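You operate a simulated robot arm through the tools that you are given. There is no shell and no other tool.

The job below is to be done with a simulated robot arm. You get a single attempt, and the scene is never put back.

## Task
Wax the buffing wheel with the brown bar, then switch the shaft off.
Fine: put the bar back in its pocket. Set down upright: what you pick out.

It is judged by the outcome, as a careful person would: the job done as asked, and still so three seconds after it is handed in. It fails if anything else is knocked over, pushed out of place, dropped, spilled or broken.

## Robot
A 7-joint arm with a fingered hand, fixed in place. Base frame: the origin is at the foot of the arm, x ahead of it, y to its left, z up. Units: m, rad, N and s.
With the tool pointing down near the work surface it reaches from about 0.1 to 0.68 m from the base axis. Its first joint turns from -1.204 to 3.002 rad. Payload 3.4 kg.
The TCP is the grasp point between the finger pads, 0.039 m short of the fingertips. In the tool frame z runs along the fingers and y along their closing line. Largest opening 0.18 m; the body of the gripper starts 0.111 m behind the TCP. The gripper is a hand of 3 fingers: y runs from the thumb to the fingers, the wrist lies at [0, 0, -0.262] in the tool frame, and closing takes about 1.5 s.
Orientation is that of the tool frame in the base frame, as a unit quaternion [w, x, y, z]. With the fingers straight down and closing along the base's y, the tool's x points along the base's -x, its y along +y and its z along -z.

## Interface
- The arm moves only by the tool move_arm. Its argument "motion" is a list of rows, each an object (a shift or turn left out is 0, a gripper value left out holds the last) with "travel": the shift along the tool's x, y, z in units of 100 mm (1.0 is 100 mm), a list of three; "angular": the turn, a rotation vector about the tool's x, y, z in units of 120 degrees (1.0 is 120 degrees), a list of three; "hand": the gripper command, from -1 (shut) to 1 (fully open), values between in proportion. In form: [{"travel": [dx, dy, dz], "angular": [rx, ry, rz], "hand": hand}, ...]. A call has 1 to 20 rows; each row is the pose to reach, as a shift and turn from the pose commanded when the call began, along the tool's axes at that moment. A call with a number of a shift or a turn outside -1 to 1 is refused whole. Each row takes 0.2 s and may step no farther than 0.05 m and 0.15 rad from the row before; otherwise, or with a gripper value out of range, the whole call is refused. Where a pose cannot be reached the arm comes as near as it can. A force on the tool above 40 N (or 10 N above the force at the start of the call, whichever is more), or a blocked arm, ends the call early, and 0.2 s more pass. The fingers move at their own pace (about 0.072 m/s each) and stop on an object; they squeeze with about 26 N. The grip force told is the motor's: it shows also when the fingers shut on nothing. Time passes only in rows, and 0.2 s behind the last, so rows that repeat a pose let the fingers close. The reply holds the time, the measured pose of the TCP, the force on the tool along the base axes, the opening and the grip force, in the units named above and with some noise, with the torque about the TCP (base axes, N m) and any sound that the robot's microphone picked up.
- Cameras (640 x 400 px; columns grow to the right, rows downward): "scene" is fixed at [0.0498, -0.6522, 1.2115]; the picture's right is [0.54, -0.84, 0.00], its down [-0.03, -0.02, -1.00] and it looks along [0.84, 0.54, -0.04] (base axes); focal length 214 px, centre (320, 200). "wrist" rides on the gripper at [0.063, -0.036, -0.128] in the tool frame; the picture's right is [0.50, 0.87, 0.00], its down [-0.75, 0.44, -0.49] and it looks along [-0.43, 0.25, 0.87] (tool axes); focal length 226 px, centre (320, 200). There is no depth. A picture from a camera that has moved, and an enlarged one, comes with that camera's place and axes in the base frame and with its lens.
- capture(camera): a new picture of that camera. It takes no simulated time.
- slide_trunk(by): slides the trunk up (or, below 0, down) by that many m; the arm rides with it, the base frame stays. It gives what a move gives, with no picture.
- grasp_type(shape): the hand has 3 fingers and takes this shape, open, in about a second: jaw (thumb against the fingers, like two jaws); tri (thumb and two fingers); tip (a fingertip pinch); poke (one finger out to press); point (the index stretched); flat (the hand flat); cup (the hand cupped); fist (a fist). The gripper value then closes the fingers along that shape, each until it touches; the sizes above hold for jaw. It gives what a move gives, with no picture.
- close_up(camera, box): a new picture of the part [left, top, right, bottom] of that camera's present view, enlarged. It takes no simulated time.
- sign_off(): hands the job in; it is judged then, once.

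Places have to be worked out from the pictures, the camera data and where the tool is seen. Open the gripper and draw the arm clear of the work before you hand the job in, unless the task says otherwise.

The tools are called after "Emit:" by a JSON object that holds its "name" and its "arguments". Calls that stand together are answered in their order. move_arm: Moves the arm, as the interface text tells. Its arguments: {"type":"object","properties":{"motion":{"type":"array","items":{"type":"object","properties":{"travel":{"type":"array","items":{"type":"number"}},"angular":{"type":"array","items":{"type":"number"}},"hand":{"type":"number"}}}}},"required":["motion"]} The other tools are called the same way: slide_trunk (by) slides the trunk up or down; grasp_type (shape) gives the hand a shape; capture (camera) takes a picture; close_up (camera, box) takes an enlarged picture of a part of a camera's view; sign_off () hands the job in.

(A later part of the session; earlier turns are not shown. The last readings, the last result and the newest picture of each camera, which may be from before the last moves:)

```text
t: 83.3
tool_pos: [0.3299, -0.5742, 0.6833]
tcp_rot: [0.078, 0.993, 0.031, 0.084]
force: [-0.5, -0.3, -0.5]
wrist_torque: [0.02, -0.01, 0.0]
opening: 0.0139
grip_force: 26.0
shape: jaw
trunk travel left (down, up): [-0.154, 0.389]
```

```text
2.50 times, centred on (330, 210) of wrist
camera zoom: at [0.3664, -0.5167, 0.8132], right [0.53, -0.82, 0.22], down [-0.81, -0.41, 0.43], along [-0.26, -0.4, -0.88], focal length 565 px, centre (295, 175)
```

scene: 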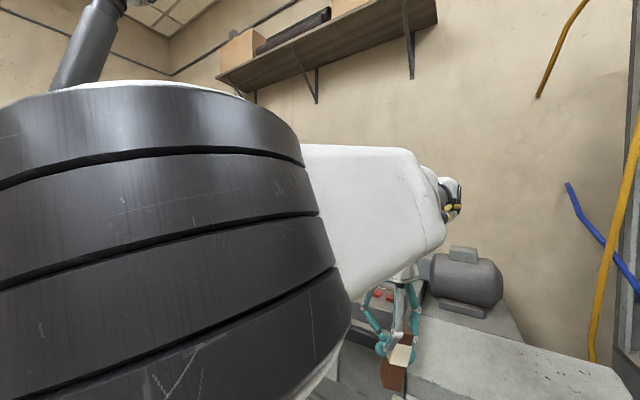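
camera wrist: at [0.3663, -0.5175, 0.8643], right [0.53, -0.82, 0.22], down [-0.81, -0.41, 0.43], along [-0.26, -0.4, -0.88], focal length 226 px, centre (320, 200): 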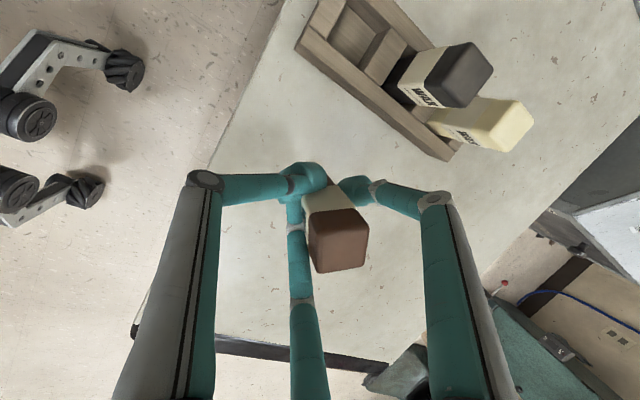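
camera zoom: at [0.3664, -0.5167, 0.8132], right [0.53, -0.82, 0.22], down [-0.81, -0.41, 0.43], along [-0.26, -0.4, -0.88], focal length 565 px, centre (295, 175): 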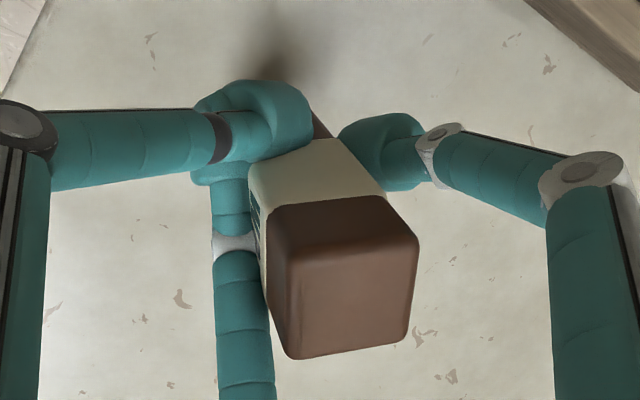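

A contact shadow is closing in, still no force. I keep stepping down.

Emit:
{"name": "move_arm", "arguments": {"motion": [{"travel": [-0.005, -0.005, 0.029]}]}}

Emit:
{"name": "move_arm", "arguments": {"motion": [{"travel": [-0.005, -0.005, 0.029]}]}}

Emit:
{"name": "move_arm", "arguments": {"motion": [{"travel": [-0.004, -0.004, 0.02]}]}}

```text
t: 83.7
tool_pos: [0.3281, -0.5748, 0.6783]
tcp_rot: [0.077, 0.993, 0.03, 0.083]
force: [-0.8, -0.1, -0.5]
wrist_torque: [0.05, -0.02, -0.03]
opening: 0.0136
grip_force: 25.9
shape: jaw
trunk travel left (down, up): [-0.154, 0.389]
```

```text
t: 84.1
tool_pos: [0.3294, -0.5757, 0.677]
tcp_rot: [0.078, 0.993, 0.03, 0.083]
force: [-0.4, 0.2, -0.8]
wrist_torque: [0.02, 0.02, -0.01]
opening: 0.0138
grip_force: 25.8
shape: jaw
trunk travel left (down, up): [-0.154, 0.389]
```

```text
t: 84.5
tool_pos: [0.3288, -0.5748, 0.6756]
tcp_rot: [0.078, 0.993, 0.029, 0.084]
force: [0.6, 0.6, -0.3]
wrist_torque: [0.03, -0.01, -0.01]
opening: 0.0134
grip_force: 26.4
shape: jaw
trunk travel left (down, up): [-0.154, 0.389]
```

Still hanging free. I continue in 2–3 mm steps.

Emit:
{"name": "move_arm", "arguments": {"motion": [{"travel": [-0.005, -0.005, 0.029]}]}}

Emit:
{"name": "move_arm", "arguments": {"motion": [{"travel": [-0.004, -0.004, 0.02]}]}}

Emit:
{"name": "move_arm", "arguments": {"motion": [{"travel": [-0.004, -0.004, 0.02]}]}}

Emit:
{"name": "close_up", "arguments": {"camera": "wrist", "box": [250, 90, 410, 250]}}

```text
t: 84.9
tool_pos: [0.3304, -0.5741, 0.6731]
tcp_rot: [0.079, 0.993, 0.03, 0.085]
force: [-0.4, 0.5, 2.2]
wrist_torque: [0.0, 0.02, -0.02]
opening: 0.0134
grip_force: 25.9
shape: jaw
trunk travel left (down, up): [-0.154, 0.389]
```

```text
t: 85.3
tool_pos: [0.3289, -0.5731, 0.6725]
tcp_rot: [0.079, 0.993, 0.03, 0.085]
force: [0.2, 0.8, 10.1]
wrist_torque: [-0.18, 0.01, 0.0]
opening: 0.0138
grip_force: 26.2
shape: jaw
trunk travel left (down, up): [-0.154, 0.389]
```

```text
t: 85.7
tool_pos: [0.3291, -0.572, 0.6715]
tcp_rot: [0.079, 0.993, 0.03, 0.085]
force: [0.2, 1.4, 16.4]
wrist_torque: [-0.28, 0.02, -0.05]
opening: 0.0141
grip_force: 25.9
shape: jaw
trunk travel left (down, up): [-0.154, 0.389]
```

```text
2.50 times, centred on (330, 170) of wrist
camera zoom: at [0.3659, -0.5137, 0.8012], right [0.53, -0.82, 0.22], down [-0.81, -0.41, 0.43], along [-0.26, -0.41, -0.88], focal length 565 px, centre (295, 275)
```

zoom: 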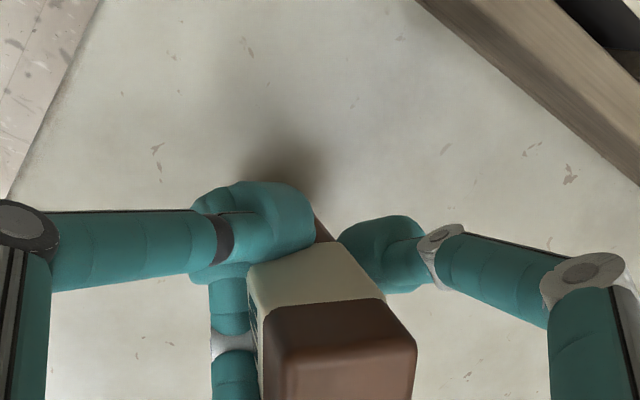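

The bar stands on the cabinet (16 N). I relieve the pressure by 3 mm, then open the fingers gradually.

Emit:
{"name": "move_arm", "arguments": {"motion": [{"travel": [0.005, 0.005, -0.03]}]}}

Emit:
{"name": "move_arm", "arguments": {"motion": [{"hand": -0.8}, {"hand": -0.75}, {"hand": -0.7}, {"hand": -0.65}, {"hand": -0.6}, {"hand": -0.55}, {"hand": -0.5}]}}

Emit:
{"name": "capture", "arguments": {"camera": "wrist"}}

```text
t: 86.1
tool_pos: [0.3286, -0.574, 0.6728]
tcp_rot: [0.078, 0.993, 0.029, 0.084]
force: [1.7, 1.0, 7.3]
wrist_torque: [-0.14, -0.11, 0.02]
opening: 0.0139
grip_force: 26.3
shape: jaw
trunk travel left (down, up): [-0.154, 0.389]
```

```text
t: 87.7
tool_pos: [0.3289, -0.5743, 0.6733]
tcp_rot: [0.078, 0.993, 0.03, 0.083]
force: [0.3, 0.0, 0.5]
wrist_torque: [0.04, 0.02, -0.03]
opening: 0.0447
grip_force: 0.1
shape: jaw
trunk travel left (down, up): [-0.154, 0.389]
```

```text
taken
camera wrist: at [0.3663, -0.5154, 0.8025], right [0.53, -0.82, 0.22], down [-0.81, -0.41, 0.43], along [-0.26, -0.4, -0.88], focal length 226 px, centre (320, 200)
```

wrist: 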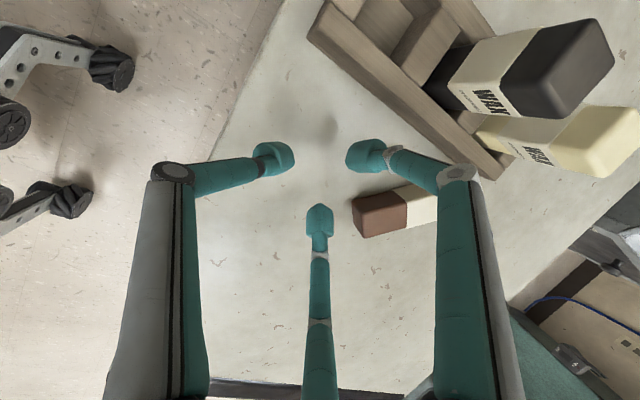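

The bar tipped over onto its side as the fingers opened. I raise the hand straight up without opening further, so nothing else is touched, and look.

Emit:
{"name": "move_arm", "arguments": {"motion": [{"travel": [0.05, 0.05, -0.3]}, {"travel": [0.1, 0.1, -0.6]}, {"travel": [0.164, 0.162, -0.974]}]}}

Emit:
{"name": "capture", "arguments": {"camera": "wrist"}}

Emit:
{"name": "close_up", "arguments": {"camera": "wrist", "box": [300, 90, 460, 210]}}

```text
t: 88.5
tool_pos: [0.3281, -0.574, 0.7706]
tcp_rot: [0.078, 0.993, 0.03, 0.085]
force: [-0.3, 0.2, 0.9]
wrist_torque: [-0.03, -0.01, 0.01]
opening: 0.0448
grip_force: 0.0
shape: jaw
trunk travel left (down, up): [-0.154, 0.389]
```

```text
taken
camera wrist: at [0.3658, -0.5153, 0.9007], right [0.53, -0.82, 0.22], down [-0.81, -0.41, 0.43], along [-0.26, -0.4, -0.88], focal length 226 px, centre (320, 200)
```

wrist: 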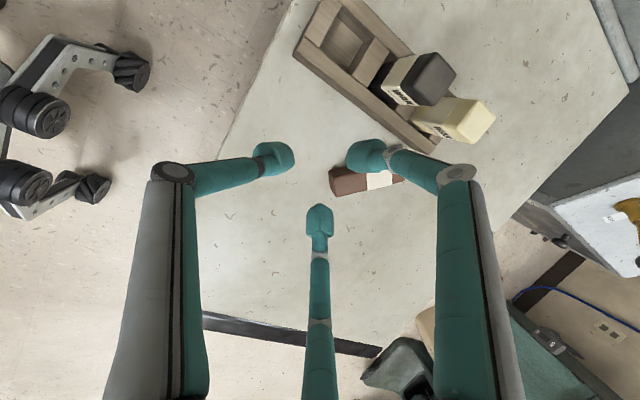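

```text
3.33 times, centred on (380, 150) of wrist
camera zoom: at [0.3658, -0.5153, 0.9007], right [0.53, -0.82, 0.22], down [-0.81, -0.41, 0.43], along [-0.26, -0.4, -0.88], focal length 754 px, centre (120, 367)
```

zoom: 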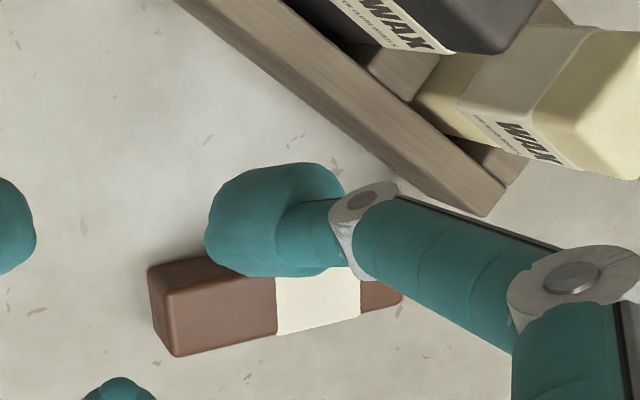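

The bar lies on its side on the cabinet, rack and other bars untouched. I bring the hand back to vertical and higher, open it, and get a clear view of the bar.

Emit:
{"name": "move_arm", "arguments": {"motion": [{"travel": [0.044, 0.043, -0.26], "angular": [0.02, -0.02, 0]}, {"travel": [0.088, 0.087, -0.52], "angular": [0.05, -0.05, 0]}, {"travel": [0.131, 0.13, -0.779], "angular": [0.078, -0.079, 0]}]}}

Emit:
{"name": "move_arm", "arguments": {"motion": [{"travel": [0.1, -0.2, 0], "hand": 0.5}, {"travel": [0.2, -0.4, 0], "hand": 1}, {"travel": [0.2, -0.6, 0]}, {"travel": [0.2, -0.6, 0]}, {"travel": [0.2, -0.6, 0]}]}}

Emit:
{"name": "capture", "arguments": {"camera": "wrist"}}

```text
t: 89.3
tool_pos: [0.3265, -0.5731, 0.8474]
tcp_rot: [-0.002, 1.0, 0.03, -0.002]
force: [0.1, 0.2, 0.5]
wrist_torque: [0.01, 0.01, 0.0]
opening: 0.0446
grip_force: 0.1
shape: jaw
trunk travel left (down, up): [-0.154, 0.389]
```

```text
t: 90.5
tool_pos: [0.3438, -0.5131, 0.8484]
tcp_rot: [-0.001, 1.0, 0.03, -0.001]
force: [0.1, -0.2, -0.6]
wrist_torque: [-0.01, 0.01, 0.01]
opening: 0.1799
grip_force: 0.0
shape: jaw
trunk travel left (down, up): [-0.154, 0.389]
```

```text
taken
camera wrist: at [0.4031, -0.4738, 0.9788], right [0.55, -0.83, 0.0], down [-0.73, -0.48, 0.49], along [-0.41, -0.27, -0.87], focal length 226 px, centre (320, 200)
```

wrist: 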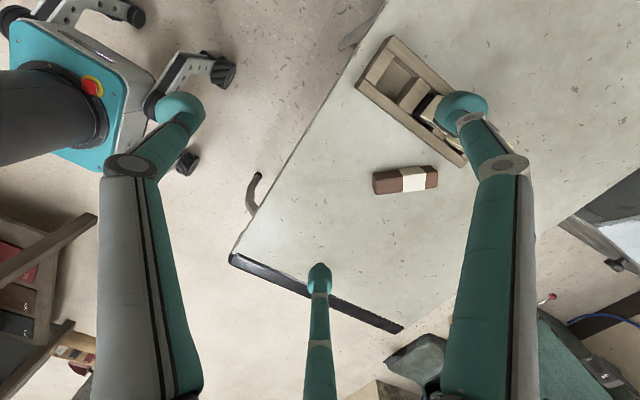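

Emit:
{"name": "close_up", "arguments": {"camera": "wrist", "box": [350, 130, 478, 210]}}

Emit:
{"name": "close_up", "arguments": {"camera": "wrist", "box": [340, 20, 484, 200]}}

```text
5.00 times, centred on (414, 170) of wrist
camera zoom: at [0.4031, -0.4738, 0.9788], right [0.55, -0.83, 0.0], down [-0.73, -0.48, 0.49], along [-0.41, -0.27, -0.87], focal length 1130 px, centre (-150, 350)
```

zoom: 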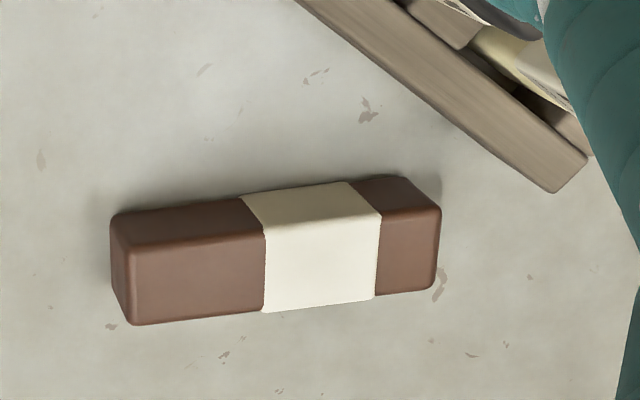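

```text
2.22 times, centred on (412, 110) of wrist
camera zoom: at [0.4031, -0.4738, 0.9788], right [0.55, -0.83, 0.0], down [-0.73, -0.48, 0.49], along [-0.41, -0.27, -0.87], focal length 502 px, centre (116, 400)
```

zoom: 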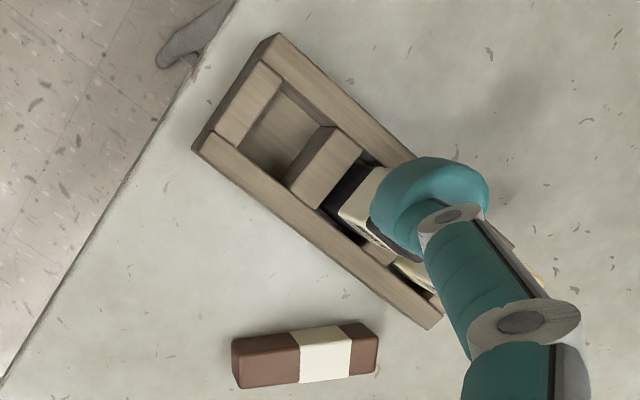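

The bar lies with its axis roughly from (0.310, -0.655) to (0.380, -0.734) on the cabinet top. To plan the re-grip, I test in free air how the "tip" and "tri" shapes actually close.

Emit:
{"name": "grasp_type", "arguments": {"shape": "tip"}}

Emit:
{"name": "move_arm", "arguments": {"motion": [{"hand": -0.5}, {"hand": -0.5}, {"hand": -0.5}, {"hand": -0.5}, {"hand": -0.5}, {"hand": -0.5}]}}

Emit:
{"name": "capture", "arguments": {"camera": "wrist"}}

Emit:
{"name": "grasp_type", "arguments": {"shape": "tri"}}

Emit:
{"name": "move_arm", "arguments": {"motion": [{"hand": -0.5}, {"hand": -0.5}, {"hand": -0.5}, {"hand": -0.5}, {"hand": -0.5}, {"hand": -0.5}]}}

Emit:
{"name": "capture", "arguments": {"camera": "wrist"}}

```text
t: 91.4
tool_pos: [0.3425, -0.5125, 0.8494]
tcp_rot: [-0.001, 1.0, 0.03, -0.001]
force: [0.6, -0.5, -0.1]
wrist_torque: [0.02, 0.0, 0.01]
opening: 0.1797
grip_force: 0.1
shape: tip
trunk travel left (down, up): [-0.154, 0.389]
```

```text
t: 92.8
tool_pos: [0.3429, -0.5125, 0.8506]
tcp_rot: [0.0, 1.0, 0.03, 0.0]
force: [-0.9, -1.0, -1.3]
wrist_torque: [-0.01, 0.0, 0.0]
opening: 0.0454
grip_force: 0.0
shape: tip
trunk travel left (down, up): [-0.154, 0.389]
```

```text
taken
camera wrist: at [0.4031, -0.4739, 0.9789], right [0.55, -0.83, 0.0], down [-0.73, -0.48, 0.49], along [-0.41, -0.27, -0.87], focal length 226 px, centre (320, 200)
```

wrist: 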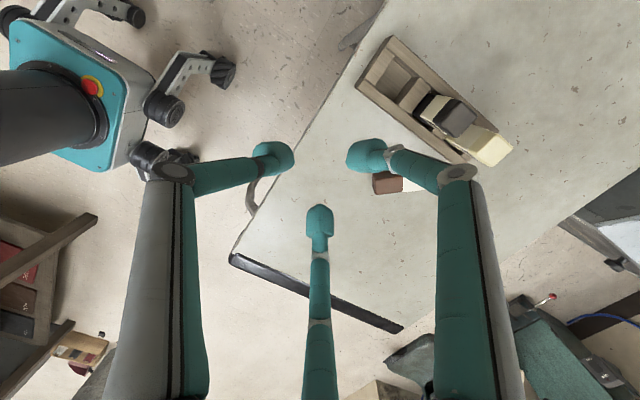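

```text
t: 93.7
tool_pos: [0.3423, -0.5122, 0.8492]
tcp_rot: [0.0, 1.0, 0.029, -0.001]
force: [0.5, -0.2, 0.6]
wrist_torque: [-0.01, -0.05, 0.0]
opening: 0.1797
grip_force: 0.1
shape: tri
trunk travel left (down, up): [-0.154, 0.389]
```

```text
t: 95.1
tool_pos: [0.3434, -0.513, 0.849]
tcp_rot: [-0.001, 1.0, 0.03, -0.001]
force: [0.0, 0.0, -0.1]
wrist_torque: [-0.03, 0.0, 0.01]
opening: 0.0455
grip_force: 0.0
shape: tri
trunk travel left (down, up): [-0.154, 0.389]
```

```text
taken
camera wrist: at [0.4031, -0.4739, 0.9789], right [0.55, -0.83, 0.0], down [-0.73, -0.48, 0.49], along [-0.41, -0.27, -0.87], focal length 226 px, centre (320, 200)
```

wrist: 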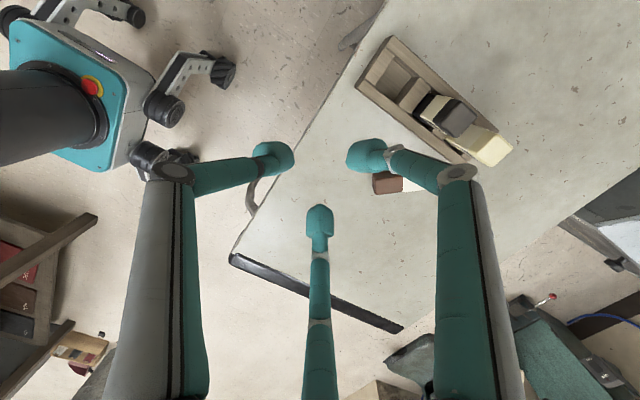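

All the pinch shapes close the same way (centred, 120°). New plan: grip the lying bar by its top end — thumb on the end face, two fingers on its sides — so that turning the hand horizontal stands the bar upright with the thumb on top of it, ideal for pushing it into the pocket. First I turn the hand to match the bar's direction.

Emit:
{"name": "grasp_type", "arguments": {"shape": "jaw"}}

Emit:
{"name": "move_arm", "arguments": {"motion": [{"angular": [0, 0, 0.065], "hand": 0}, {"angular": [0, 0, 0.13]}, {"angular": [0, 0, 0.195]}, {"angular": [0, 0, 0.26]}, {"angular": [0, 0, 0.325]}, {"angular": [0, 0, 0.39]}, {"angular": [0, 0, 0.455]}, {"angular": [0, 0, 0.52]}, {"angular": [0, 0, 0.592]}]}}

Emit:
{"name": "move_arm", "arguments": {"motion": [{"angular": [0, 0, 0.065]}, {"angular": [0, 0, 0.13]}, {"angular": [0, 0, 0.195]}, {"angular": [0, 0, 0.26]}, {"angular": [0, 0, 0.325]}, {"angular": [0, 0, 0.39]}, {"angular": [0, 0, 0.455]}, {"angular": [0, 0, 0.52]}, {"angular": [0, 0, 0.592]}]}}

Emit:
{"name": "capture", "arguments": {"camera": "wrist"}}

```text
t: 96.0
tool_pos: [0.3436, -0.5137, 0.8498]
tcp_rot: [0.0, 1.0, 0.028, -0.001]
force: [-0.5, -0.4, 0.6]
wrist_torque: [0.0, 0.02, -0.01]
opening: 0.1798
grip_force: 0.1
shape: jaw
trunk travel left (down, up): [-0.154, 0.389]
```

```text
t: 98.0
tool_pos: [0.3457, -0.5135, 0.8496]
tcp_rot: [0.0, 0.83, -0.558, -0.001]
force: [-0.1, -0.5, -1.0]
wrist_torque: [-0.02, -0.01, 0.01]
opening: 0.0908
grip_force: 0.1
shape: jaw
trunk travel left (down, up): [-0.154, 0.389]
```

```text
t: 100.0
tool_pos: [0.3458, -0.5126, 0.8506]
tcp_rot: [-0.001, -0.352, 0.936, 0.001]
force: [0.5, -0.4, 0.3]
wrist_torque: [-0.03, -0.02, -0.05]
opening: 0.0905
grip_force: 0.1
shape: jaw
trunk travel left (down, up): [-0.154, 0.389]
```

```text
taken
camera wrist: at [0.3219, -0.5825, 0.9799], right [-0.95, 0.32, 0.0], down [0.28, 0.82, 0.49], along [0.16, 0.47, -0.87], focal length 226 px, centre (320, 200)
```

wrist: 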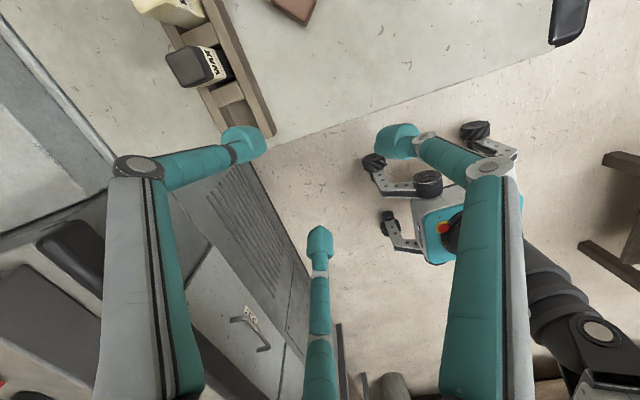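

The hand is aligned with the bar. I move over the bar's top end at this height and verify the alignment.

Emit:
{"name": "move_arm", "arguments": {"motion": [{"travel": [0.2, -0.28, 0]}, {"travel": [0.4, -0.56, 0]}, {"travel": [0.6, -0.845, 0]}]}}

Emit:
{"name": "move_arm", "arguments": {"motion": [{"travel": [0.2, -0.28, 0]}, {"travel": [0.4, -0.56, 0]}, {"travel": [0.6, -0.845, 0]}]}}

Emit:
{"name": "capture", "arguments": {"camera": "wrist"}}

Emit:
{"name": "close_up", "arguments": {"camera": "wrist", "box": [250, 60, 410, 180]}}

```text
t: 100.8
tool_pos: [0.3559, -0.6175, 0.8495]
tcp_rot: [-0.001, -0.353, 0.936, 0.003]
force: [-0.2, -0.3, -0.2]
wrist_torque: [0.01, 0.01, -0.01]
opening: 0.09
grip_force: 0.0
shape: jaw
trunk travel left (down, up): [-0.154, 0.389]
```

```text
t: 101.6
tool_pos: [0.364, -0.7192, 0.8489]
tcp_rot: [-0.001, -0.353, 0.936, 0.002]
force: [0.4, 0.5, -0.2]
wrist_torque: [0.01, -0.02, 0.01]
opening: 0.0904
grip_force: 0.1
shape: jaw
trunk travel left (down, up): [-0.154, 0.389]
```

```text
taken
camera wrist: at [0.3408, -0.7896, 0.9779], right [-0.95, 0.32, 0.0], down [0.28, 0.82, 0.49], along [0.15, 0.47, -0.87], focal length 226 px, centre (320, 200)
```

wrist: 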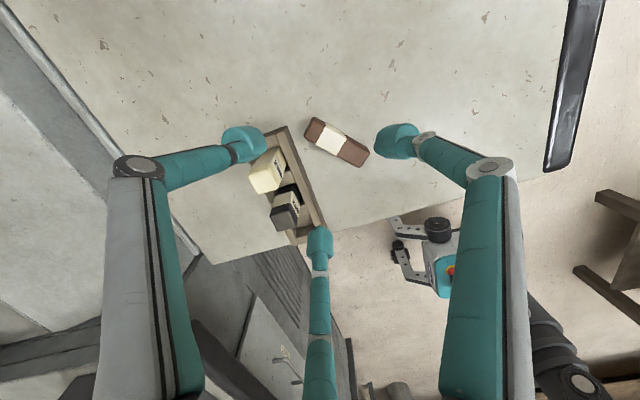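

```text
3.33 times, centred on (330, 120) of wrist
camera zoom: at [0.3408, -0.7896, 0.9779], right [-0.95, 0.32, 0.0], down [0.28, 0.82, 0.49], along [0.15, 0.47, -0.87], focal length 754 px, centre (287, 467)
```

zoom: 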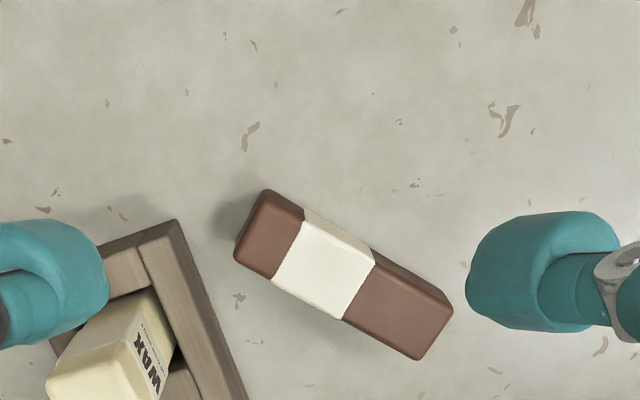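

Two views together give the cabinet top at z≈0.600, bar top end at (0.3796, -0.7256), axis matching my hand's orientation within 1°. I shift to 2 cm in from that end and descend with the hand half open.

Emit:
{"name": "move_arm", "arguments": {"motion": [{"travel": [-0.04, 0.03, 0.25]}, {"travel": [-0.084, 0.066, 0.55]}, {"travel": [-0.084, 0.066, 0.85]}]}}

Emit:
{"name": "move_arm", "arguments": {"motion": [{"travel": [0, 0, 0.25]}, {"travel": [0, 0, 0.5]}, {"travel": [0, 0, 0.7]}]}}

Emit:
{"name": "capture", "arguments": {"camera": "wrist"}}

Emit:
{"name": "close_up", "arguments": {"camera": "wrist", "box": [230, 90, 410, 250]}}

```text
t: 102.4
tool_pos: [0.3679, -0.7091, 0.7644]
tcp_rot: [0.0, -0.353, 0.936, 0.001]
force: [1.1, -0.2, 0.4]
wrist_torque: [0.0, 0.03, 0.01]
opening: 0.0906
grip_force: 0.1
shape: jaw
trunk travel left (down, up): [-0.154, 0.389]
```

```text
t: 103.2
tool_pos: [0.3682, -0.7091, 0.693]
tcp_rot: [-0.002, -0.353, 0.936, 0.002]
force: [-0.2, -0.4, 0.3]
wrist_torque: [-0.01, 0.01, 0.01]
opening: 0.0905
grip_force: 0.1
shape: jaw
trunk travel left (down, up): [-0.154, 0.389]
```

```text
taken
camera wrist: at [0.3445, -0.7788, 0.8218], right [-0.95, 0.32, 0.0], down [0.28, 0.82, 0.49], along [0.16, 0.47, -0.87], focal length 226 px, centre (320, 200)
```

wrist: 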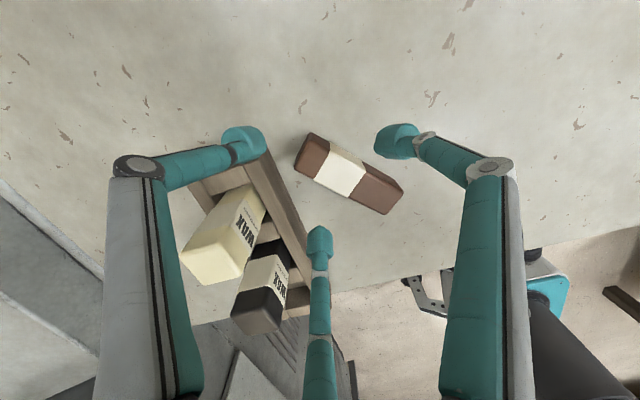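

```text
2.50 times, centred on (320, 170) of wrist
camera zoom: at [0.3445, -0.7788, 0.8218], right [-0.95, 0.32, 0.0], down [0.28, 0.82, 0.49], along [0.16, 0.47, -0.87], focal length 565 px, centre (320, 275)
```

zoom: 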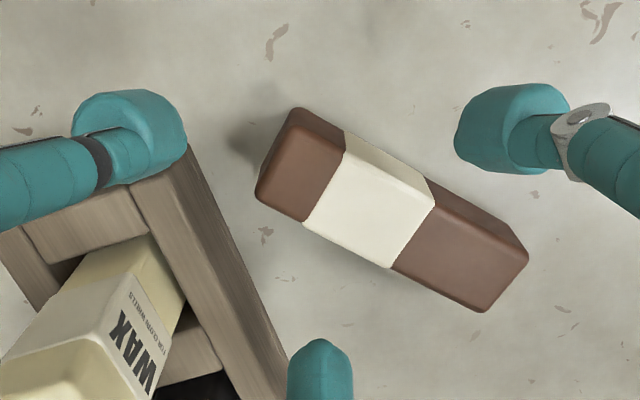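

The fingers straddle the bar's top end; the thumb clears the rack's corner by about 8 mm. I centre 4 mm sideways and descend to just above the cabinet.

Emit:
{"name": "move_arm", "arguments": {"motion": [{"travel": [0.04, 0, 0.05]}, {"travel": [0.04, 0, 0.2]}, {"travel": [0.04, 0, 0.35]}]}}

Emit:
{"name": "close_up", "arguments": {"camera": "wrist", "box": [210, 80, 430, 260]}}

```text
t: 104.0
tool_pos: [0.3641, -0.711, 0.6565]
tcp_rot: [-0.001, -0.352, 0.936, 0.002]
force: [0.1, -0.4, -1.8]
wrist_torque: [-0.05, -0.01, 0.02]
opening: 0.0904
grip_force: 0.1
shape: jaw
trunk travel left (down, up): [-0.154, 0.389]
```

```text
2.22 times, centred on (320, 170) of wrist
camera zoom: at [0.3412, -0.7806, 0.7869], right [-0.95, 0.32, 0.0], down [0.28, 0.82, 0.49], along [0.16, 0.47, -0.87], focal length 502 px, centre (320, 267)
```

zoom: 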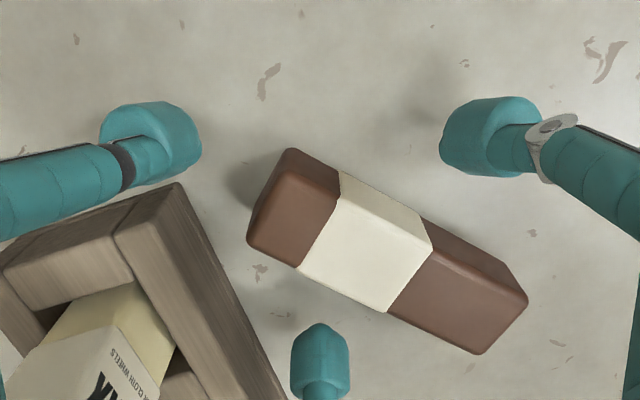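

Centred now; the bar end sits between the three fingertips. I lower the last 13 mm and close gently.

Emit:
{"name": "move_arm", "arguments": {"motion": [{"travel": [0, 0, 0.07]}, {"travel": [0, 0, 0.13]}]}}

Emit:
{"name": "move_arm", "arguments": {"motion": [{"hand": -0.2}, {"hand": -0.3}, {"hand": -0.4}, {"hand": -0.5}, {"hand": -0.5}]}}

Emit:
{"name": "close_up", "arguments": {"camera": "wrist", "box": [210, 80, 430, 260]}}

```text
t: 104.6
tool_pos: [0.3658, -0.7111, 0.6457]
tcp_rot: [0.0, -0.353, 0.936, 0.001]
force: [-0.2, -0.8, -0.1]
wrist_torque: [-0.01, 0.01, 0.0]
opening: 0.0903
grip_force: 0.1
shape: jaw
trunk travel left (down, up): [-0.154, 0.389]
```

```text
t: 105.8
tool_pos: [0.3651, -0.711, 0.6466]
tcp_rot: [0.0, -0.353, 0.936, 0.001]
force: [-0.4, -0.2, 0.0]
wrist_torque: [0.01, 0.0, -0.02]
opening: 0.0456
grip_force: 0.1
shape: jaw
trunk travel left (down, up): [-0.154, 0.389]
```

```text
2.22 times, centred on (320, 170) of wrist
camera zoom: at [0.3415, -0.7804, 0.7753], right [-0.95, 0.32, 0.0], down [0.28, 0.82, 0.49], along [0.16, 0.47, -0.87], focal length 502 px, centre (320, 267)
```

zoom: 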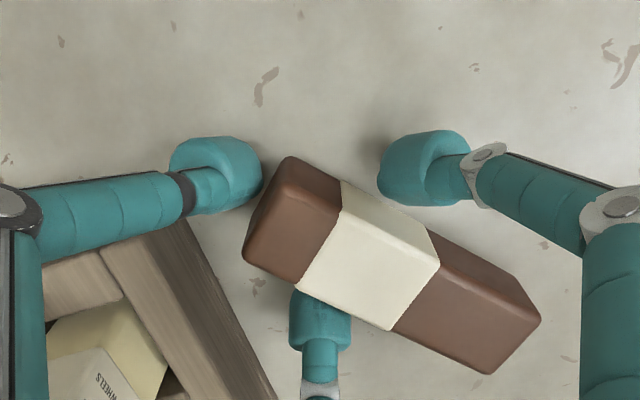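

The thumb faces the end and the two fingers flank the sides evenly. I close onto it.

Emit:
{"name": "move_arm", "arguments": {"motion": [{"hand": -0.6}, {"hand": -0.7}, {"hand": -0.8}, {"hand": -1}, {"hand": -1}, {"hand": -1}, {"hand": -1}]}}

Emit:
{"name": "close_up", "arguments": {"camera": "wrist", "box": [210, 80, 430, 260]}}

```text
t: 107.4
tool_pos: [0.3652, -0.7111, 0.6451]
tcp_rot: [0.0, -0.353, 0.936, 0.001]
force: [-0.2, 0.0, 0.7]
wrist_torque: [-0.01, -0.03, -0.01]
opening: 0.0298
grip_force: 26.2
shape: jaw
trunk travel left (down, up): [-0.154, 0.389]
```

```text
2.22 times, centred on (320, 170) of wrist
camera zoom: at [0.3415, -0.7804, 0.7752], right [-0.95, 0.32, 0.0], down [0.28, 0.82, 0.49], along [0.16, 0.47, -0.87], focal length 502 px, centre (320, 267)
```

zoom: 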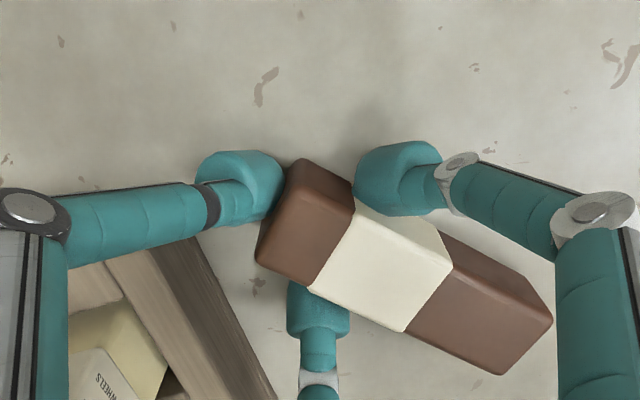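

Gripped (26 N) with the thumb on the end face and fingers on both sides. I lift slowly and check that the free end doesn't droop.

Emit:
{"name": "move_arm", "arguments": {"motion": [{"travel": [0, 0, -0.05]}, {"travel": [0, 0, -0.15]}, {"travel": [0, 0, -0.3]}, {"travel": [0, 0, -0.5]}, {"travel": [0, 0, -0.75]}, {"travel": [0, 0, -1.0]}]}}

Emit:
{"name": "capture", "arguments": {"camera": "wrist"}}

Emit:
{"name": "close_up", "arguments": {"camera": "wrist", "box": [210, 80, 430, 260]}}

```text
t: 108.8
tool_pos: [0.3656, -0.7094, 0.7485]
tcp_rot: [-0.001, -0.353, 0.936, 0.001]
force: [-0.5, 0.2, -0.5]
wrist_torque: [-0.05, 0.0, 0.0]
opening: 0.0301
grip_force: 26.2
shape: jaw
trunk travel left (down, up): [-0.154, 0.389]
```

```text
taken
camera wrist: at [0.3412, -0.7803, 0.8777], right [-0.95, 0.32, 0.0], down [0.28, 0.82, 0.49], along [0.16, 0.47, -0.87], focal length 226 px, centre (320, 200)
```

wrist: 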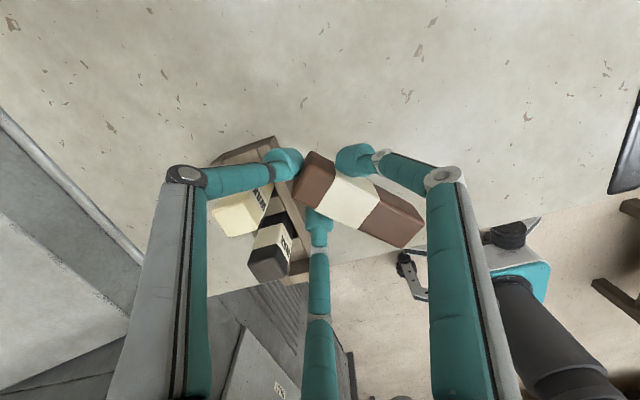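

```text
2.22 times, centred on (320, 170) of wrist
camera zoom: at [0.3412, -0.7803, 0.8777], right [-0.95, 0.32, 0.0], down [0.28, 0.82, 0.49], along [0.16, 0.47, -0.87], focal length 502 px, centre (320, 267)
```

zoom: 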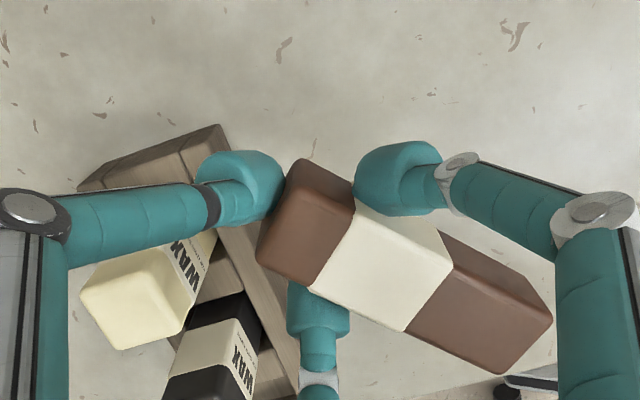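

The bar stays rigid in this grip. I lift it clear and carry it to an open spot above the aisle side of the rack for reorienting.

Emit:
{"name": "move_arm", "arguments": {"motion": [{"travel": [0, 0, -0.33]}, {"travel": [0, 0, -0.66]}, {"travel": [0, 0, -1.0]}]}}

Emit:
{"name": "move_arm", "arguments": {"motion": [{"travel": [-0.22, 0.11, -0.17]}, {"travel": [-0.44, 0.22, -0.34]}, {"travel": [-0.67, 0.34, -0.5]}]}}

Emit:
{"name": "move_arm", "arguments": {"motion": [{"travel": [-0.22, 0.11, -0.17]}, {"travel": [-0.44, 0.22, -0.34]}, {"travel": [-0.67, 0.34, -0.5]}]}}

Emit:
{"name": "move_arm", "arguments": {"motion": [{"travel": [-0.22, 0.11, -0.17]}, {"travel": [-0.44, 0.22, -0.34]}, {"travel": [-0.67, 0.34, -0.5]}]}}

Emit:
{"name": "move_arm", "arguments": {"motion": [{"angular": [0, 0, 0.06]}, {"angular": [0, 0, 0.12]}, {"angular": [0, 0, 0.18]}, {"angular": [0, 0, 0.24]}, {"angular": [0, 0, 0.3]}, {"angular": [0, 0, 0.345]}]}}

Emit:
{"name": "capture", "arguments": {"camera": "wrist"}}

Emit:
{"name": "capture", "arguments": {"camera": "scene"}}

```text
t: 109.6
tool_pos: [0.3688, -0.7131, 0.8494]
tcp_rot: [0.0, -0.352, 0.936, 0.001]
force: [0.1, -0.2, -1.1]
wrist_torque: [-0.02, -0.06, -0.04]
opening: 0.03
grip_force: 25.9
shape: jaw
trunk travel left (down, up): [-0.154, 0.389]
```

```text
t: 110.4
tool_pos: [0.3961, -0.6431, 0.9007]
tcp_rot: [-0.001, -0.353, 0.936, 0.001]
force: [-0.4, -0.8, -0.6]
wrist_torque: [-0.03, -0.04, -0.02]
opening: 0.0299
grip_force: 25.5
shape: jaw
trunk travel left (down, up): [-0.154, 0.389]
```

```text
t: 111.2
tool_pos: [0.4224, -0.5727, 0.9507]
tcp_rot: [-0.001, -0.353, 0.936, 0.001]
force: [-0.1, 0.3, -0.9]
wrist_torque: [-0.05, 0.0, -0.02]
opening: 0.0297
grip_force: 26.1
shape: jaw
trunk travel left (down, up): [-0.154, 0.389]
```

```text
t: 112.0
tool_pos: [0.4492, -0.5036, 1.0007]
tcp_rot: [-0.002, -0.353, 0.936, 0.001]
force: [-0.5, -0.5, -1.0]
wrist_torque: [-0.02, -0.05, -0.02]
opening: 0.0297
grip_force: 26.4
shape: jaw
trunk travel left (down, up): [-0.154, 0.389]
```

```text
t: 113.4
tool_pos: [0.4501, -0.5017, 0.9987]
tcp_rot: [-0.001, 0.002, 1.0, 0.001]
force: [0.7, -0.2, -1.5]
wrist_torque: [-0.06, 0.0, -0.02]
opening: 0.0297
grip_force: 25.3
shape: jaw
trunk travel left (down, up): [-0.154, 0.389]
```

```text
taken
camera wrist: at [0.387, -0.5384, 1.1279], right [-0.5, 0.87, 0.0], down [0.76, 0.43, 0.49], along [0.43, 0.25, -0.87], focal length 226 px, centre (320, 200)
```

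wrist: 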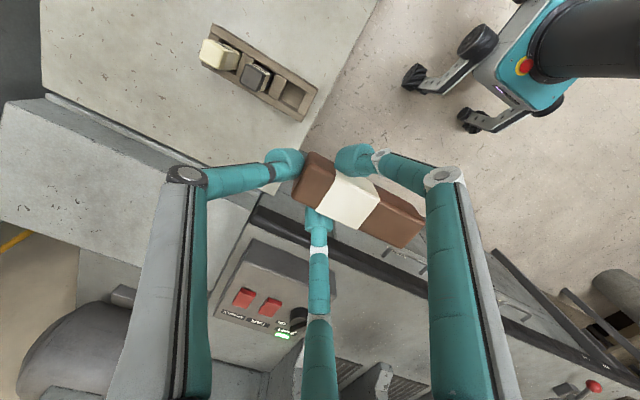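

```text
taken
```

scene: 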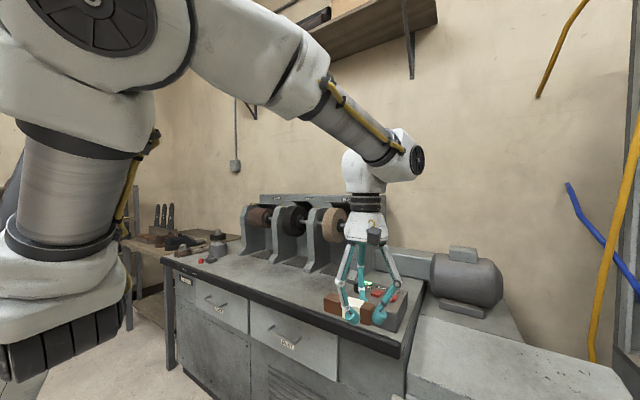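

The bar is horizontal in the grip, extending toward +y. I now pitch the hand about its x-axis so the bar swings down to vertical with the thumb on top — first 45°, then check.

Emit:
{"name": "move_arm", "arguments": {"motion": [{"angular": [0.065, 0, 0]}, {"angular": [0.13, 0, 0]}, {"angular": [0.195, 0, 0]}, {"angular": [0.26, 0, 0]}, {"angular": [0.32, 0, 0]}, {"angular": [0.375, 0, 0]}]}}

Emit:
{"name": "capture", "arguments": {"camera": "scene"}}

```text
t: 114.8
tool_pos: [0.4498, -0.501, 0.997]
tcp_rot: [-0.001, 0.0, 0.924, -0.383]
force: [0.6, -0.2, -0.7]
wrist_torque: [-0.04, -0.01, -0.01]
opening: 0.0296
grip_force: 26.4
shape: jaw
trunk travel left (down, up): [-0.154, 0.389]
```

```text
taken
```

scene: 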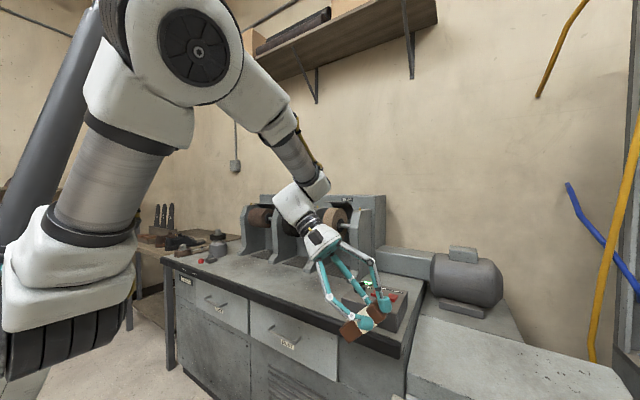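

The arm follows fine and the bar is swinging down. I complete the other 45°.

Emit:
{"name": "move_arm", "arguments": {"motion": [{"angular": [0.065, 0, 0]}, {"angular": [0.13, 0, 0]}, {"angular": [0.195, 0, 0]}, {"angular": [0.26, 0, 0]}, {"angular": [0.32, 0, 0]}, {"angular": [0.375, 0, 0]}]}}

Emit:
{"name": "capture", "arguments": {"camera": "scene"}}

Emit:
{"name": "capture", "arguments": {"camera": "wrist"}}

```text
t: 116.2
tool_pos: [0.4493, -0.5296, 0.9979]
tcp_rot: [0.0, -0.001, 0.71, -0.705]
force: [-0.5, 0.6, -0.4]
wrist_torque: [0.05, 0.0, 0.01]
opening: 0.0295
grip_force: 25.7
shape: jaw
out of reach, approached as far as the arm can: row 6
trunk travel left (down, up): [-0.154, 0.389]
```

```text
taken
```

scene: 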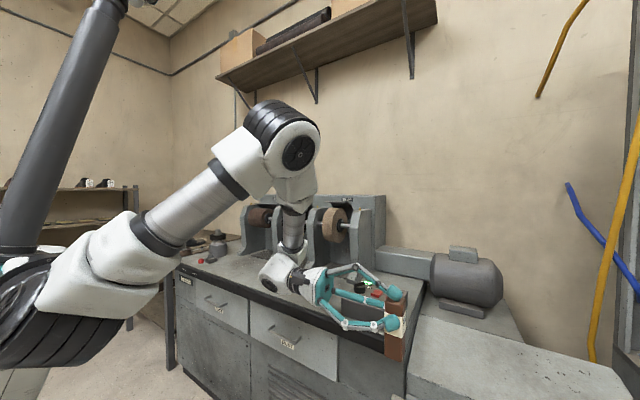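

```text
taken
camera wrist: at [0.3867, -0.4032, 1.0352], right [-0.5, 0.01, -0.87], down [0.75, 0.5, -0.43], along [0.43, -0.87, -0.25], focal length 226 px, centre (320, 200)
```

wrist: 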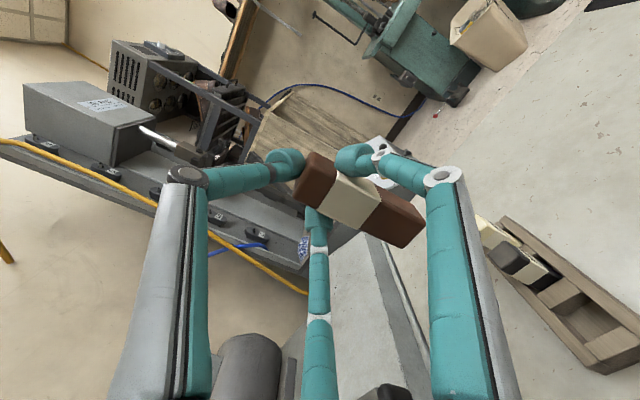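

The hand now points along -y with the bar vertical and the thumb on top of it. I zoom in to check verticality and its position in the hand.

Emit:
{"name": "close_up", "arguments": {"camera": "scene", "box": [340, 260, 436, 380]}}

Emit:
{"name": "close_up", "arguments": {"camera": "wrist", "box": [260, 120, 440, 260]}}

Emit:
{"name": "close_up", "arguments": {"camera": "wrist", "box": [460, 190, 640, 390]}}

```text
3.33 times, centred on (388, 320) of scene
camera zoom: at [0.0498, -0.6522, 1.2115], right [0.54, -0.84, 0.0], down [-0.03, -0.02, -1.0], along [0.84, 0.54, -0.04], focal length 715 px, centre (93, -200)
```

zoom: 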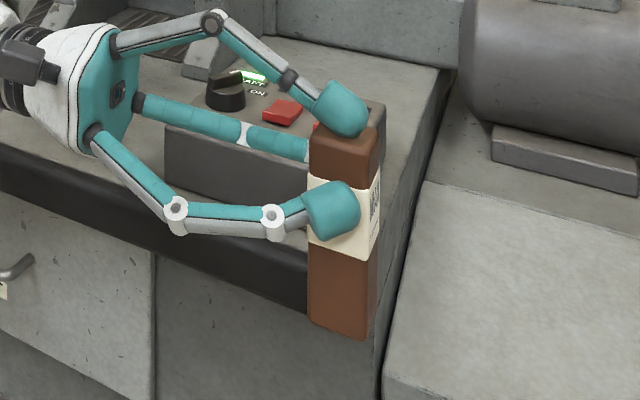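

```text
2.86 times, centred on (350, 190) of wrist
camera zoom: at [0.3867, -0.4032, 1.0352], right [-0.5, 0.01, -0.87], down [0.75, 0.5, -0.43], along [0.43, -0.87, -0.25], focal length 646 px, centre (234, 229)
```

zoom: 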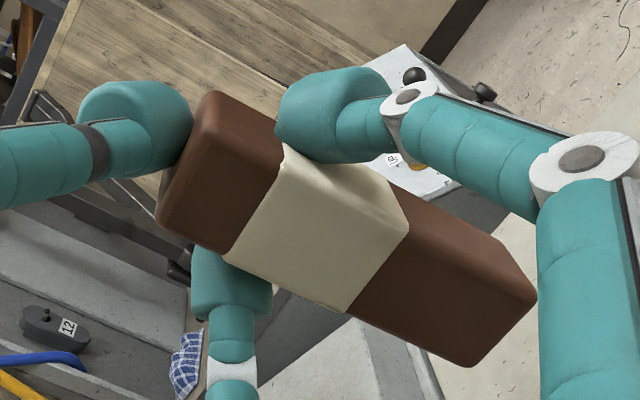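

```text
2.00 times, centred on (550, 290) of wrist
camera zoom: at [0.3867, -0.4032, 1.0352], right [-0.5, 0.01, -0.87], down [0.75, 0.5, -0.43], along [0.43, -0.87, -0.25], focal length 452 px, centre (-140, 20)
```

zoom: 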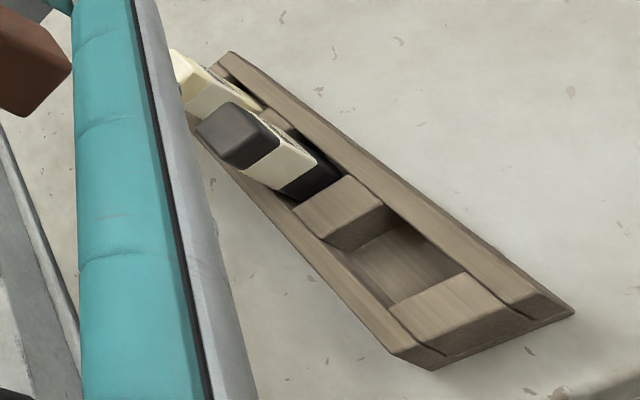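

The bar is vertical; in the hand its centre sits 2 mm in -x and 30 mm in -y from the TCP, with its bottom 85 mm below. The scene view agrees to within 1–2 mm. I descend over the pocket in steps.

Emit:
{"name": "move_arm", "arguments": {"motion": [{"travel": [-0.01, 0.25, 0.02]}, {"travel": [-0.018, 0.5, 0.04]}, {"travel": [-0.018, 0.75, 0.04]}, {"travel": [-0.018, 1.0, 0.045]}]}}

Emit:
{"name": "move_arm", "arguments": {"motion": [{"travel": [0, 0.25, 0.002]}, {"travel": [0, 0.5, 0.003]}, {"travel": [0, 0.75, 0.005]}, {"travel": [0, 0.95, 0.006]}]}}

Emit:
{"name": "capture", "arguments": {"camera": "wrist"}}

Emit:
{"name": "capture", "arguments": {"camera": "scene"}}

```text
t: 117.2
tool_pos: [0.4523, -0.5339, 0.8984]
tcp_rot: [-0.001, 0.0, 0.708, -0.706]
force: [0.3, -0.4, -1.3]
wrist_torque: [0.02, -0.02, -0.02]
opening: 0.0295
grip_force: 25.4
shape: jaw
trunk travel left (down, up): [-0.154, 0.389]
```

```text
t: 118.2
tool_pos: [0.4514, -0.5341, 0.8028]
tcp_rot: [-0.001, 0.0, 0.708, -0.706]
force: [0.1, 0.3, -1.1]
wrist_torque: [0.06, 0.03, -0.02]
opening: 0.0293
grip_force: 25.9
shape: jaw
trunk travel left (down, up): [-0.154, 0.389]
```

```text
taken
camera wrist: at [0.3881, -0.4073, 0.8414], right [-0.5, 0.0, -0.86], down [0.75, 0.49, -0.44], along [0.42, -0.87, -0.25], focal length 226 px, centre (320, 200)
```

wrist: 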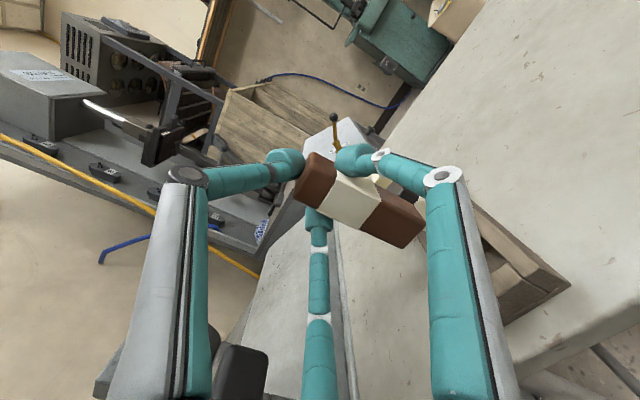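

```text
taken
```

scene: 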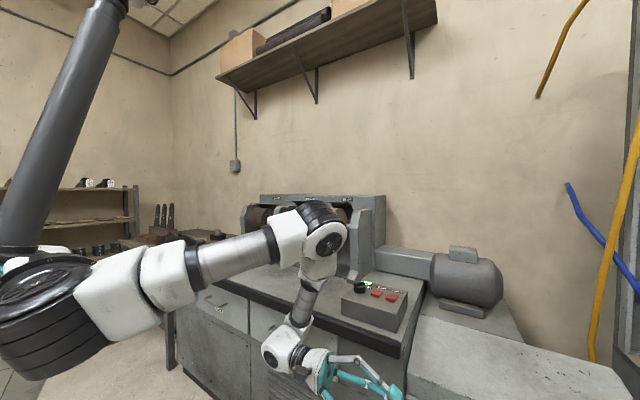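

The arm reaches down well. I lower another 4.5 cm so the bar's bottom is ~3 cm above the rack and compare with the pocket.

Emit:
{"name": "move_arm", "arguments": {"motion": [{"travel": [0, 0.15, 0]}, {"travel": [0, 0.3, 0]}, {"travel": [0, 0.45, 0]}]}}

Emit:
{"name": "capture", "arguments": {"camera": "wrist"}}

Emit:
{"name": "close_up", "arguments": {"camera": "wrist", "box": [330, 150, 550, 330]}}

```text
t: 119.0
tool_pos: [0.4524, -0.5327, 0.7582]
tcp_rot: [-0.001, 0.0, 0.707, -0.707]
force: [0.7, -0.3, 0.1]
wrist_torque: [0.02, 0.02, -0.01]
opening: 0.0291
grip_force: 26.4
shape: jaw
trunk travel left (down, up): [-0.154, 0.389]
```

```text
taken
camera wrist: at [0.3888, -0.4059, 0.7956], right [-0.5, 0.0, -0.86], down [0.75, 0.49, -0.44], along [0.42, -0.87, -0.25], focal length 226 px, centre (320, 200)
```

wrist: 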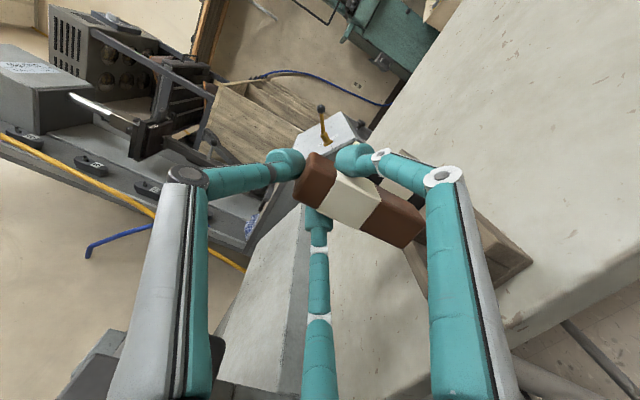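

```text
2.22 times, centred on (440, 240) of wrist
camera zoom: at [0.3888, -0.4059, 0.7956], right [-0.5, 0.0, -0.86], down [0.75, 0.49, -0.44], along [0.42, -0.87, -0.25], focal length 502 px, centre (53, 111)
```

zoom: 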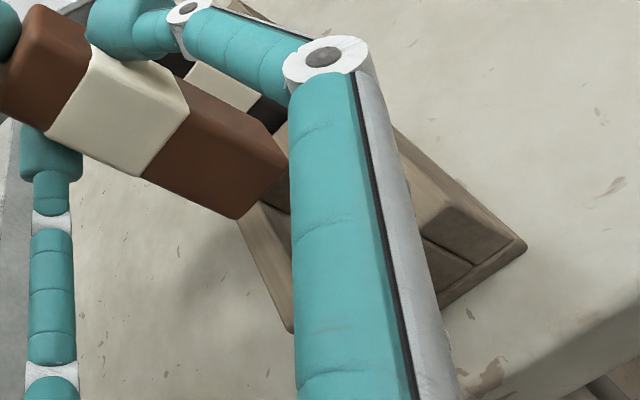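

Calibration holds (the rack corners reproduce to within 1–2 mm), and the bar is centred over the pocket with about 4 mm gap on each side. I descend slowly into the pocket, watching forces.

Emit:
{"name": "move_arm", "arguments": {"motion": [{"travel": [0, 0.08, 0]}, {"travel": [0, 0.16, 0]}, {"travel": [0, 0.24, 0]}, {"travel": [0, 0.32, 0]}]}}

Emit:
{"name": "move_arm", "arguments": {"motion": [{"travel": [0, 0.04, 0]}, {"travel": [0, 0.08, 0]}]}}

Emit:
{"name": "close_up", "arguments": {"camera": "wrist", "box": [330, 150, 550, 330]}}

```text
t: 120.0
tool_pos: [0.4497, -0.5348, 0.7257]
tcp_rot: [-0.001, -0.001, 0.708, -0.706]
force: [0.7, 0.2, -0.7]
wrist_torque: [0.01, 0.0, 0.01]
opening: 0.029
grip_force: 25.7
shape: jaw
trunk travel left (down, up): [-0.154, 0.389]
```

```text
t: 120.6
tool_pos: [0.4506, -0.5345, 0.7252]
tcp_rot: [-0.001, 0.0, 0.709, -0.705]
force: [0.4, -0.5, -0.6]
wrist_torque: [0.05, -0.02, -0.04]
opening: 0.0294
grip_force: 26.1
shape: jaw
out of reach, approached as far as the arm can: row 1, 2
trunk travel left (down, up): [-0.154, 0.389]
```

```text
2.22 times, centred on (440, 240) of wrist
camera zoom: at [0.3876, -0.4088, 0.7626], right [-0.5, 0.0, -0.86], down [0.75, 0.49, -0.44], along [0.42, -0.87, -0.25], focal length 502 px, centre (53, 111)
```

zoom: 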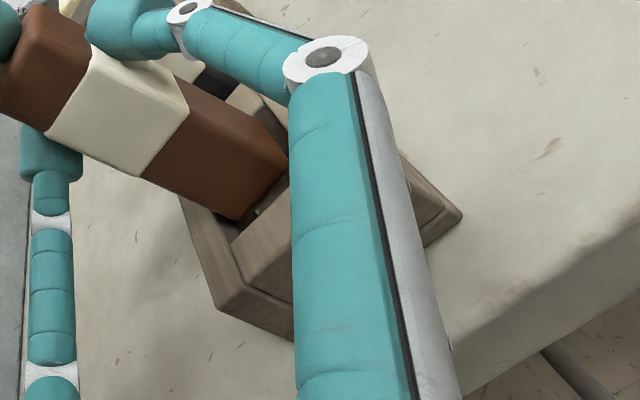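

The arm hits its reach limit with the bar's bottom just at the pocket mouth. I raise the hand clear, lower the trunk by 8 cm to gain reach, and then re-align.

Emit:
{"name": "move_arm", "arguments": {"motion": [{"travel": [0, -0.1, 0]}, {"travel": [0, -0.35, 0]}, {"travel": [0, -0.65, 0]}, {"travel": [0, -1.0, 0]}]}}

Emit:
{"name": "slide_trunk", "arguments": {"by": -0.07}}

Emit:
{"name": "capture", "arguments": {"camera": "wrist"}}

```text
t: 121.6
tool_pos: [0.4495, -0.5375, 0.8249]
tcp_rot: [-0.002, -0.001, 0.708, -0.706]
force: [-0.2, -0.6, -1.3]
wrist_torque: [0.04, 0.01, -0.01]
opening: 0.0294
grip_force: 26.0
shape: jaw
trunk travel left (down, up): [-0.154, 0.389]
```

```text
t: 122.7
tool_pos: [0.4513, -0.5357, 0.7557]
tcp_rot: [0.0, 0.001, 0.708, -0.706]
force: [-0.2, 0.6, -0.8]
wrist_torque: [0.06, -0.04, 0.0]
opening: 0.0293
grip_force: 26.0
shape: jaw
trunk travel left (down, up): [-0.084, 0.459]
```

```text
taken
camera wrist: at [0.3876, -0.409, 0.793], right [-0.5, 0.0, -0.87], down [0.75, 0.49, -0.43], along [0.42, -0.87, -0.25], focal length 226 px, centre (320, 200)
```

wrist: 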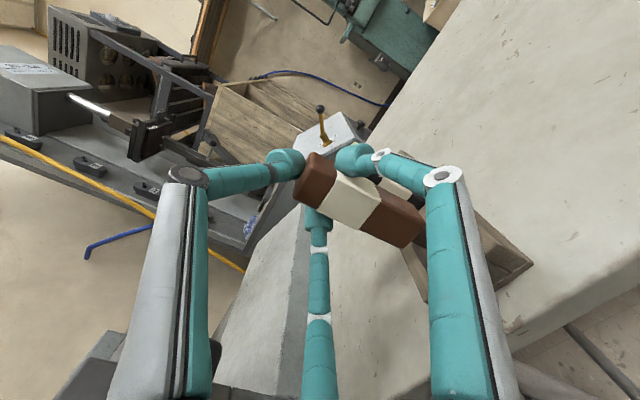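

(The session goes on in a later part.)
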